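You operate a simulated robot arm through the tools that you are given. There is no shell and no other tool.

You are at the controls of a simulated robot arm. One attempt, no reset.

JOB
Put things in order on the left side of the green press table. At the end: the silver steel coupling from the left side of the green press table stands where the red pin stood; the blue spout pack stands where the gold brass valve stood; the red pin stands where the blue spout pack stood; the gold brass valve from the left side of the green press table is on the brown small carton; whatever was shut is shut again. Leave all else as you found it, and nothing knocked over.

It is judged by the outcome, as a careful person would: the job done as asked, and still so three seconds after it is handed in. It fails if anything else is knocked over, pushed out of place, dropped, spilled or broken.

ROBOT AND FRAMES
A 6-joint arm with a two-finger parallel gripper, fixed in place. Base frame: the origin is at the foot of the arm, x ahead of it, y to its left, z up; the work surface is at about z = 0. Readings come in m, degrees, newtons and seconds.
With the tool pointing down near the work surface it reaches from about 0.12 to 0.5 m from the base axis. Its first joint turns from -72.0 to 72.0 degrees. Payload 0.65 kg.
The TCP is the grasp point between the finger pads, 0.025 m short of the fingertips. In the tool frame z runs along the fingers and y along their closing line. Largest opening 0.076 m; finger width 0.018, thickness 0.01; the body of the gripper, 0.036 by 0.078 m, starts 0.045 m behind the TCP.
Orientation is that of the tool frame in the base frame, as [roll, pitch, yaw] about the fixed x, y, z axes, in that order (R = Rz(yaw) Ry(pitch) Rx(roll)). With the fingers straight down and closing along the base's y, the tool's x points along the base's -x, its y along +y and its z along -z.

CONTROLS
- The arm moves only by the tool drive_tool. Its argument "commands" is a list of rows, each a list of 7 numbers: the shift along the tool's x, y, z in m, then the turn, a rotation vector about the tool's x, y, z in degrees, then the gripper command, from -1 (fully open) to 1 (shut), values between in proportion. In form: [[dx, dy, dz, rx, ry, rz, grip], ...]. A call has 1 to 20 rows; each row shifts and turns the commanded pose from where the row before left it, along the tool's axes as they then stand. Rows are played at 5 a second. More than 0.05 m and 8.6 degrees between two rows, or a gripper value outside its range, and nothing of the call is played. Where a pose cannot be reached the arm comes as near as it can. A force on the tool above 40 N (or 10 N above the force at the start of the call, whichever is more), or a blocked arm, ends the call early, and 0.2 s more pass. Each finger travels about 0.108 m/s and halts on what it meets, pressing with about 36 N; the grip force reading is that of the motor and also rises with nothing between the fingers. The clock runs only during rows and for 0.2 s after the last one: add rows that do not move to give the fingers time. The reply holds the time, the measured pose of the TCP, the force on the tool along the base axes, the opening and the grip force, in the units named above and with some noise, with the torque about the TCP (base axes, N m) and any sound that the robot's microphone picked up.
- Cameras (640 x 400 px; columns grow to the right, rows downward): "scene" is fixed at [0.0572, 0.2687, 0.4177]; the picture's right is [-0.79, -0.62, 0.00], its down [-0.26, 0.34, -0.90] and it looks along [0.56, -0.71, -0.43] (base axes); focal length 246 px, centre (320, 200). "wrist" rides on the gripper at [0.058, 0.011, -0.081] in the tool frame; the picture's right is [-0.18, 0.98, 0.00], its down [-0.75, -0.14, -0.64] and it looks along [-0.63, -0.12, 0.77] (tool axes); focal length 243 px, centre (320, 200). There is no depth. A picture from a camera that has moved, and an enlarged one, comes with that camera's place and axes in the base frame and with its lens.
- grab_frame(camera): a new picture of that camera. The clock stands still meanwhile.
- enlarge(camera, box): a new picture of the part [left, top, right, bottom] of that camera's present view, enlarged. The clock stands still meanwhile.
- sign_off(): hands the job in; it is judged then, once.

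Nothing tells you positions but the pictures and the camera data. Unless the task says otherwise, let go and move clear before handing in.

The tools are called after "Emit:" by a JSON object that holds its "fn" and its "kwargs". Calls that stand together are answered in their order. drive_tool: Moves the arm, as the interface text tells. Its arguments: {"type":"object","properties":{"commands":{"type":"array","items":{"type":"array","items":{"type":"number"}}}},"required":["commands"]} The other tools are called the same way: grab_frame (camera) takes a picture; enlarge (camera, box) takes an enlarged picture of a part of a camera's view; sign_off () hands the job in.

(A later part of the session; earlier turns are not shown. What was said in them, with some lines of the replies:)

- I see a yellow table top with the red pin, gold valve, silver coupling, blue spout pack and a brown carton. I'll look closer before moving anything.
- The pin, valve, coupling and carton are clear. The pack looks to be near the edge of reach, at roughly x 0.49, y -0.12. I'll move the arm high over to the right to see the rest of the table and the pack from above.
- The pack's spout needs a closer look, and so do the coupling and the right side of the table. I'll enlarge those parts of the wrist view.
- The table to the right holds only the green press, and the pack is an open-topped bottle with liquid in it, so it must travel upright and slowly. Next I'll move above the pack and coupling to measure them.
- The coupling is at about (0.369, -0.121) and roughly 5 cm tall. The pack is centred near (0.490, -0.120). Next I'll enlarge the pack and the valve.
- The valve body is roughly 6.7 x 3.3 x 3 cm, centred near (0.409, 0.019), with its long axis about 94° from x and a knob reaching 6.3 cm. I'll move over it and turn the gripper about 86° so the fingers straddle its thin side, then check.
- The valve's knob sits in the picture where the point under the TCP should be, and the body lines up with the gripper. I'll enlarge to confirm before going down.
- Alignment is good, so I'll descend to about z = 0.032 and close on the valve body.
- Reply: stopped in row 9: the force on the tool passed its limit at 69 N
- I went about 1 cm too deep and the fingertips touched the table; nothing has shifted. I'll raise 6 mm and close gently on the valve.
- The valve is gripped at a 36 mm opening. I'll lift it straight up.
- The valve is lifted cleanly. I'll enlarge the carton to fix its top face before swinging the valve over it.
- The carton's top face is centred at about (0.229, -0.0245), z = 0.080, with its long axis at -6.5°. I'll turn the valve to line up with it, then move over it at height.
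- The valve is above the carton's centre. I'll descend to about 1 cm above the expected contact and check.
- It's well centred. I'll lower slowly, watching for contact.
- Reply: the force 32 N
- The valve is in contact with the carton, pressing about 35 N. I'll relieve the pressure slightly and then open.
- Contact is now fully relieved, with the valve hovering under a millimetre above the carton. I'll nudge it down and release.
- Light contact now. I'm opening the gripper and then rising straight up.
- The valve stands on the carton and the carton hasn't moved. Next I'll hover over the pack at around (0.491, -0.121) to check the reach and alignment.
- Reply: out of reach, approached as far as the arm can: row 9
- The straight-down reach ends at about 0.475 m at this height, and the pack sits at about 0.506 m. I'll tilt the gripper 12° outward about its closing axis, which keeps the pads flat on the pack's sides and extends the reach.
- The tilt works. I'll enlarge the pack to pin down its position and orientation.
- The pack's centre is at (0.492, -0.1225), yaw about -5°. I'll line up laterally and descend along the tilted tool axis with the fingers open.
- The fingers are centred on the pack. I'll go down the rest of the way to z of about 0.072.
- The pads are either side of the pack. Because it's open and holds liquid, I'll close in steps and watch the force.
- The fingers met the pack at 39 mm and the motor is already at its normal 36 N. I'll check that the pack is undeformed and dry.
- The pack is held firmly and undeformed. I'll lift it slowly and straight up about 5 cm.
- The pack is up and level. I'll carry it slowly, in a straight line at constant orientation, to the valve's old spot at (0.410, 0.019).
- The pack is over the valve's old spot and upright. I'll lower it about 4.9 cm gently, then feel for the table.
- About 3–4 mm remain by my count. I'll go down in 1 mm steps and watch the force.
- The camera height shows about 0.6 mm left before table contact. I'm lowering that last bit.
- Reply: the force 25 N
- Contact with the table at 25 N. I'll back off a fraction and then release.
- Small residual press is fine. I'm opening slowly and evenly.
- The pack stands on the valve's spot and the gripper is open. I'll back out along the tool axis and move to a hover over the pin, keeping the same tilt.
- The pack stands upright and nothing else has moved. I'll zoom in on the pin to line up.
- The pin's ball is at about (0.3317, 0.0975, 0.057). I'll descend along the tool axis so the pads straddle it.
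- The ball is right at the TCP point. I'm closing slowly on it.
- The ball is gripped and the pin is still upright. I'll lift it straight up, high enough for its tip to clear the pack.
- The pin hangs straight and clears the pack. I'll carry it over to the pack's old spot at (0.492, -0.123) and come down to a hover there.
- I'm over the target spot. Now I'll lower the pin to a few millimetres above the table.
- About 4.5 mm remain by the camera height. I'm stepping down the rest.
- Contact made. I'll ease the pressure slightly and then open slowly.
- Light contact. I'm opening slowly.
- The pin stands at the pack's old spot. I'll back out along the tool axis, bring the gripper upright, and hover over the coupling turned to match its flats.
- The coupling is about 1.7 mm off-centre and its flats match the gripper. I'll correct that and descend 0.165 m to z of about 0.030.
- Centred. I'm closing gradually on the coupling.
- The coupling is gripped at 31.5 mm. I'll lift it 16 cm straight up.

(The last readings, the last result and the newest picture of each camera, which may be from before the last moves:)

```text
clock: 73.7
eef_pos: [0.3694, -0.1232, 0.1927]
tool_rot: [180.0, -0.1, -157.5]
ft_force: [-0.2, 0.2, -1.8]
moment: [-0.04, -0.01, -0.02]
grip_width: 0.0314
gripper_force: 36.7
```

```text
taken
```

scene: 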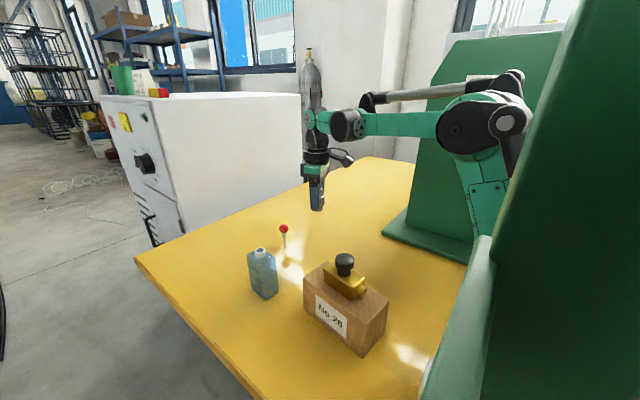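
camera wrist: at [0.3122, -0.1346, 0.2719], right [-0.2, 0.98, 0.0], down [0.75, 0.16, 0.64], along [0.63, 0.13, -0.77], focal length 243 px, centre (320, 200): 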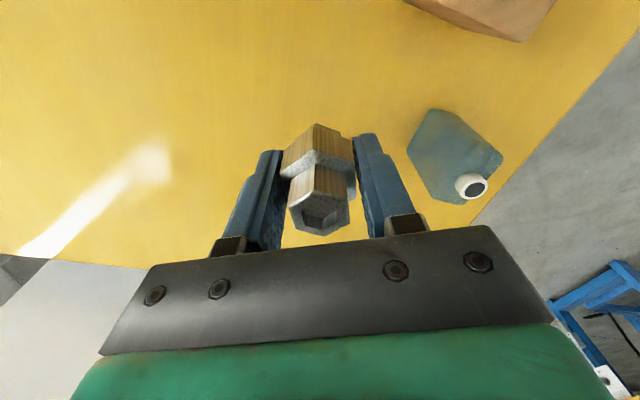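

The coupling is up and level. I'm moving it over to the pin's old spot at (0.332, 0.0975).

Emit:
{"fn": "drive_tool", "kwargs": {"commands": [[-0.0024, 0.0109, 0, 0, 0, 0, 0.7], [-0.0049, 0.0219, 0, 0, 0, 0, 0.7], [-0.0068, 0.0306, 0, 0, 0, 0, 0.7], [-0.0068, 0.0306, 0, 0, 0, 0, 0.7], [-0.0068, 0.0306, 0, 0, 0, 0, 0.7], [-0.0068, 0.0306, 0, 0, 0, 0, 0.7], [-0.0068, 0.0306, 0, 0, 0, 0, 0.7], [-0.0049, 0.0219, 0, 0, 0, 0, 0.7], [-0.0024, 0.0109, 0, 0, 0, 0, 0.7], [0, 0, 0, 0, 0, 0, 0.7], [0, 0, 0, 0, 0, 0, 0.7]]}}

Emit:
{"fn": "grab_frame", "kwargs": {"camera": "wrist"}}

Emit:
{"fn": "grab_frame", "kwargs": {"camera": "scene"}}

```text
clock: 76.0
eef_pos: [0.3329, 0.0971, 0.1923]
tool_rot: [-180.0, 0.0, -157.5]
ft_force: [0.2, -0.6, -2.2]
moment: [0.02, 0.01, 0.03]
grip_width: 0.0314
gripper_force: 36.2
```

```text
taken
camera wrist: at [0.2745, 0.0857, 0.272], right [-0.2, 0.98, 0.0], down [0.75, 0.16, 0.64], along [0.63, 0.13, -0.77], focal length 243 px, centre (320, 200)
```

wrist: 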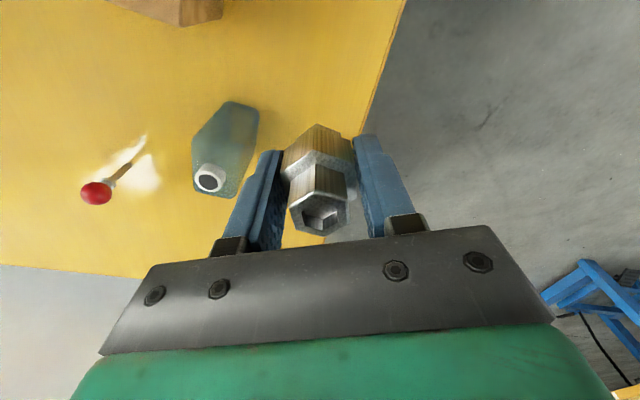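

```text
taken
```

scene: 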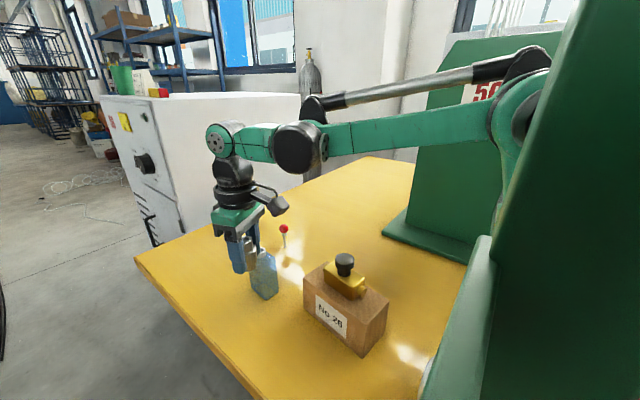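

Positioned over the pin's old spot, with clearance to the pack. I'll lower 0.154 m to a few millimetres above the table.

Emit:
{"fn": "drive_tool", "kwargs": {"commands": [[0, 0, 0.02, 0, 0, 0, 0.7], [0, 0, 0.03, 0, 0, 0, 0.7], [0, 0, 0.03, 0, 0, 0, 0.7], [0, 0, 0.03, 0, 0, 0, 0.7], [0, 0, 0.02, 0, 0, 0, 0.7], [0, 0, 0.012, 0, 0, 0, 0.7], [0, 0, 0.008, 0, 0, 0, 0.7], [0, 0, 0.004, 0, 0, 0, 0.7], [0, 0, 0, 0, 0, 0, 0.7], [0, 0, 0, 0, 0, 0, 0.7]]}}

Emit:
{"fn": "grab_frame", "kwargs": {"camera": "wrist"}}

Emit:
{"fn": "enlarge", "kwargs": {"camera": "scene", "box": [200, 220, 320, 350]}}

```text
clock: 78.2
eef_pos: [0.3335, 0.0975, 0.0381]
tool_rot: [179.9, -0.1, -157.6]
ft_force: [-0.4, 0.4, -3.0]
moment: [0.01, 0.02, -0.01]
grip_width: 0.0315
gripper_force: 36.2
```

```text
taken
camera wrist: at [0.2743, 0.0859, 0.1176], right [-0.2, 0.98, 0.0], down [0.75, 0.16, 0.64], along [0.63, 0.13, -0.77], focal length 243 px, centre (320, 200)
```

wrist: 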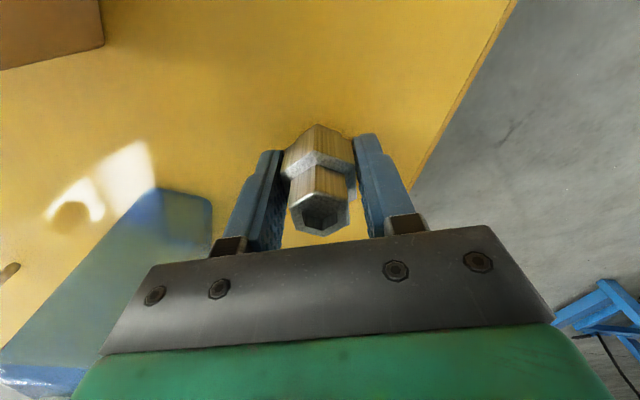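

```text
3.08 times, centred on (260, 285) of scene
camera zoom: at [0.0572, 0.2687, 0.4177], right [-0.79, -0.62, 0.0], down [-0.26, 0.34, -0.9], along [0.56, -0.71, -0.43], focal length 755 px, centre (505, -62)
```

zoom: 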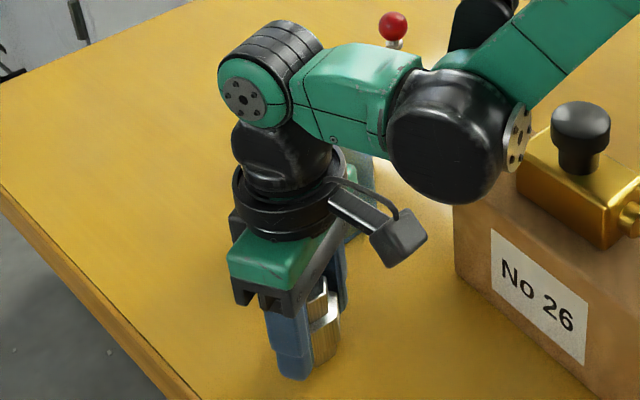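

About 5.6 mm remain. I'm stepping down.

Emit:
{"fn": "drive_tool", "kwargs": {"commands": [[0, 0, 0.002, 0, 0, 0, 0.7], [0, 0, 0.0015, 0, 0, 0, 0.7], [0, 0, 0.001, 0, 0, 0, 0.7], [0, 0, 0, 0, 0, 0, 0.7]]}}

```text
clock: 79.2
eef_pos: [0.3324, 0.0977, 0.0337]
tool_rot: [-180.0, 0.0, -157.6]
ft_force: [0.5, -0.5, -1.5]
moment: [-0.03, 0.02, 0.03]
grip_width: 0.0311
gripper_force: 36.1
```

Emit:
{"fn": "drive_tool", "kwargs": {"commands": [[0, 0, 0.0005, 0, 0, 0, 0.7], [0, 0, 0, 0, 0, 0, 0.7]]}}

```text
clock: 79.8
eef_pos: [0.3323, 0.096, 0.0329]
tool_rot: [-180.0, 0.1, -157.6]
ft_force: [0.2, -0.4, -1.9]
moment: [0.01, 0.0, -0.04]
grip_width: 0.0312
gripper_force: 36.3
```

Emit:
{"fn": "drive_tool", "kwargs": {"commands": [[0, 0, 0.0004, 0, 0, 0, 0.7], [0, 0, 0, 0, 0, 0, 0.7]]}}

```text
clock: 80.5
eef_pos: [0.3315, 0.0965, 0.0327]
tool_rot: [-180.0, 0.0, -157.6]
ft_force: [-0.5, -0.2, 3.9]
moment: [0.02, -0.02, 0.01]
grip_width: 0.0312
gripper_force: 36.4
```

Light contact with the table. I'm opening just enough to clear the coupling and then rising.

Emit:
{"fn": "drive_tool", "kwargs": {"commands": [[0, 0, 0, 0, 0, 0, 0.15], [0, 0, 0, 0, 0, 0, 0.05], [0, 0, 0, 0, 0, 0, -0.15], [0, 0, 0, 0, 0, 0, -0.35], [0, 0, 0, 0, 0, 0, -0.35], [0, 0, -0.005, 0, 0, 0, -0.35], [0, 0, -0.015, 0, 0, 0, -0.35], [0, 0, -0.03, 0, 0, 0, -0.35], [0, 0, -0.04, 0, 0, 0, -0.35], [0, 0, -0.04, 0, 0, 0, -0.35], [0, 0, -0.03, 0, 0, 0, -0.35], [0, 0, 0, 0, 0, 0, -0.35]]}}

Emit:
{"fn": "grab_frame", "kwargs": {"camera": "wrist"}}

Emit:
{"fn": "grab_frame", "kwargs": {"camera": "scene"}}

Emit:
{"fn": "enlarge", "kwargs": {"camera": "scene", "box": [220, 200, 400, 370]}}

```text
clock: 83.0
eef_pos: [0.333, 0.0962, 0.193]
tool_rot: [-180.0, 0.1, -157.6]
ft_force: [0.1, 0.3, -0.4]
moment: [-0.01, 0.03, 0.0]
grip_width: 0.051
gripper_force: 0.1
```

```text
taken
camera wrist: at [0.2745, 0.0855, 0.2727], right [-0.2, 0.98, 0.0], down [0.75, 0.16, 0.64], along [0.63, 0.13, -0.77], focal length 243 px, centre (320, 200)
```

wrist: 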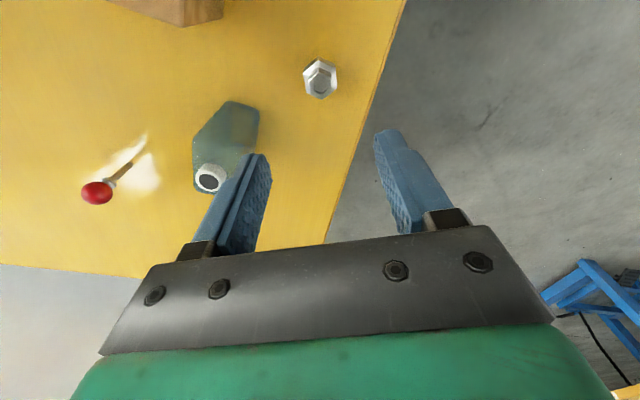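

```text
taken
```

scene: 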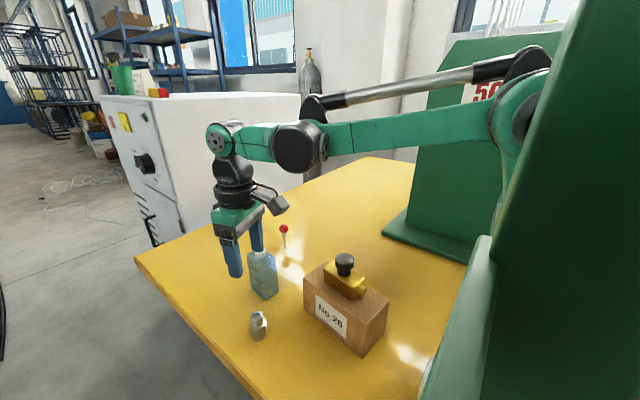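

```text
2.35 times, centred on (310, 285) of scene
camera zoom: at [0.0572, 0.2687, 0.4177], right [-0.79, -0.62, 0.0], down [-0.26, 0.34, -0.9], along [0.56, -0.71, -0.43], focal length 578 px, centre (344, 0)
```

zoom: 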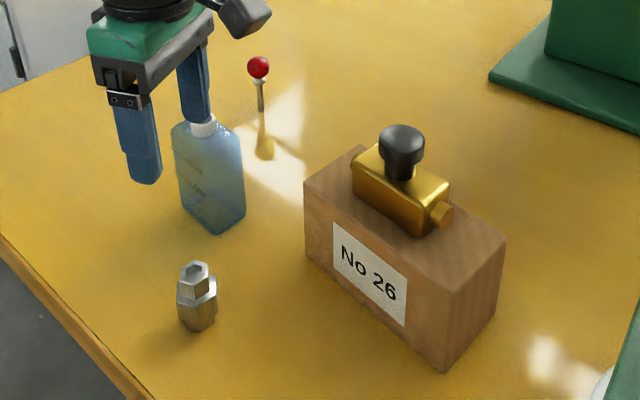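

All four items are in their new places and standing. I'll raise the arm well clear, open fully, and take a final check.

Emit:
{"fn": "drive_tool", "kwargs": {"commands": [[0, 0, -0.04, 0, 0, 0, -0.35], [0, 0, -0.04, 0, 0, 0, -0.35], [0, 0, -0.04, 0, 0, 0, -1], [0, 0, 0, 0, 0, 0, -1], [0, 0, 0, 0, 0, 0, -1], [0, 0, 0, 0, 0, 0, -1]]}}

Emit:
{"fn": "grab_frame", "kwargs": {"camera": "wrist"}}

Emit:
{"fn": "grab_frame", "kwargs": {"camera": "scene"}}

Emit:
{"fn": "enlarge", "kwargs": {"camera": "scene", "box": [220, 190, 420, 370]}}

```text
clock: 84.5
eef_pos: [0.3315, 0.0982, 0.3132]
tool_rot: [-179.9, 0.0, -157.5]
ft_force: [-0.4, 0.5, 0.0]
moment: [-0.01, 0.03, -0.01]
grip_width: 0.0758
gripper_force: 0.1
```

```text
taken
camera wrist: at [0.2739, 0.0862, 0.3927], right [-0.2, 0.98, 0.0], down [0.75, 0.16, 0.64], along [0.63, 0.13, -0.77], focal length 243 px, centre (320, 200)
```

wrist: 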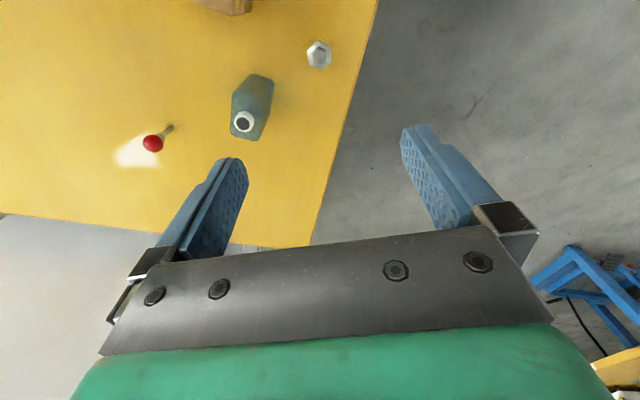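

```text
taken
```

scene: 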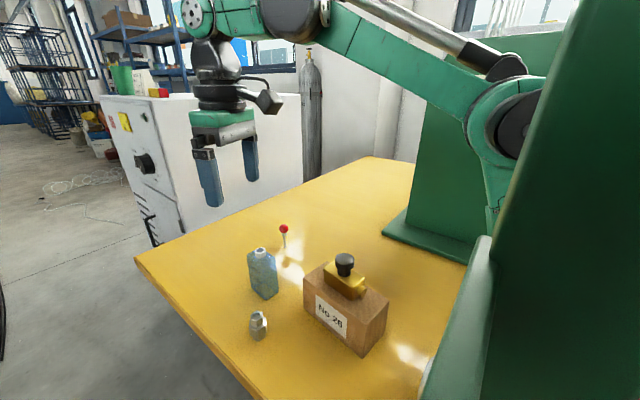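

```text
2.22 times, centred on (320, 280) of scene
camera zoom: at [0.0572, 0.2687, 0.4177], right [-0.79, -0.62, 0.0], down [-0.26, 0.34, -0.9], along [0.56, -0.71, -0.43], focal length 546 px, centre (320, 22)
```

zoom: 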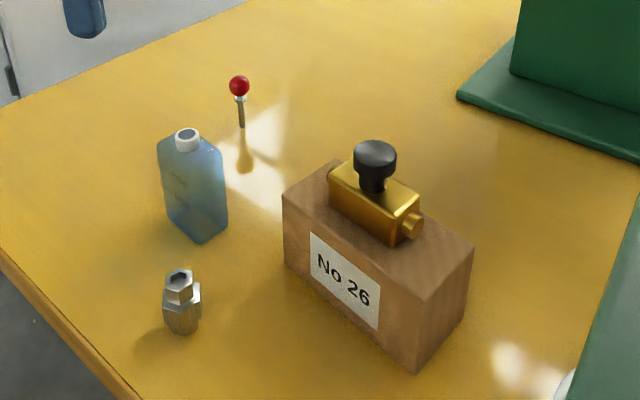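

The final view matches the job, and nothing was opened along the way, so nothing needs shutting:
- **Coupling:** on the pin's old spot
- **Pack:** upright and undisturbed on the valve's old spot
- **Pin:** standing where the pack was
- **Valve:** on the carton, which hasn't moved

The gripper is empty and clear, so I'm handing in.

Emit:
{"fn": "sign_off", "kwargs": {}}

```text
The job is handed in.
```

The job is done and handed in. In the last pictures everything was standing and the arm was clear:

- **Silver coupling:** stands where the red pin stood.
- **Blue spout pack:** stands where the gold valve stood. It has an open spout with liquid inside; I carried it upright and slowly, and saw no spill.
- **Red pin:** stands where the blue pack stood.
- **Gold valve:** sits on the brown carton, which hasn't moved.

I opened nothing, so there was nothing to shut again.

While reaching for the valve I went about 1 cm too low, and the fingertips pressed on the table hard enough to stop the arm (69 N). I backed off at once, and the pictures showed nothing moved or damaged.
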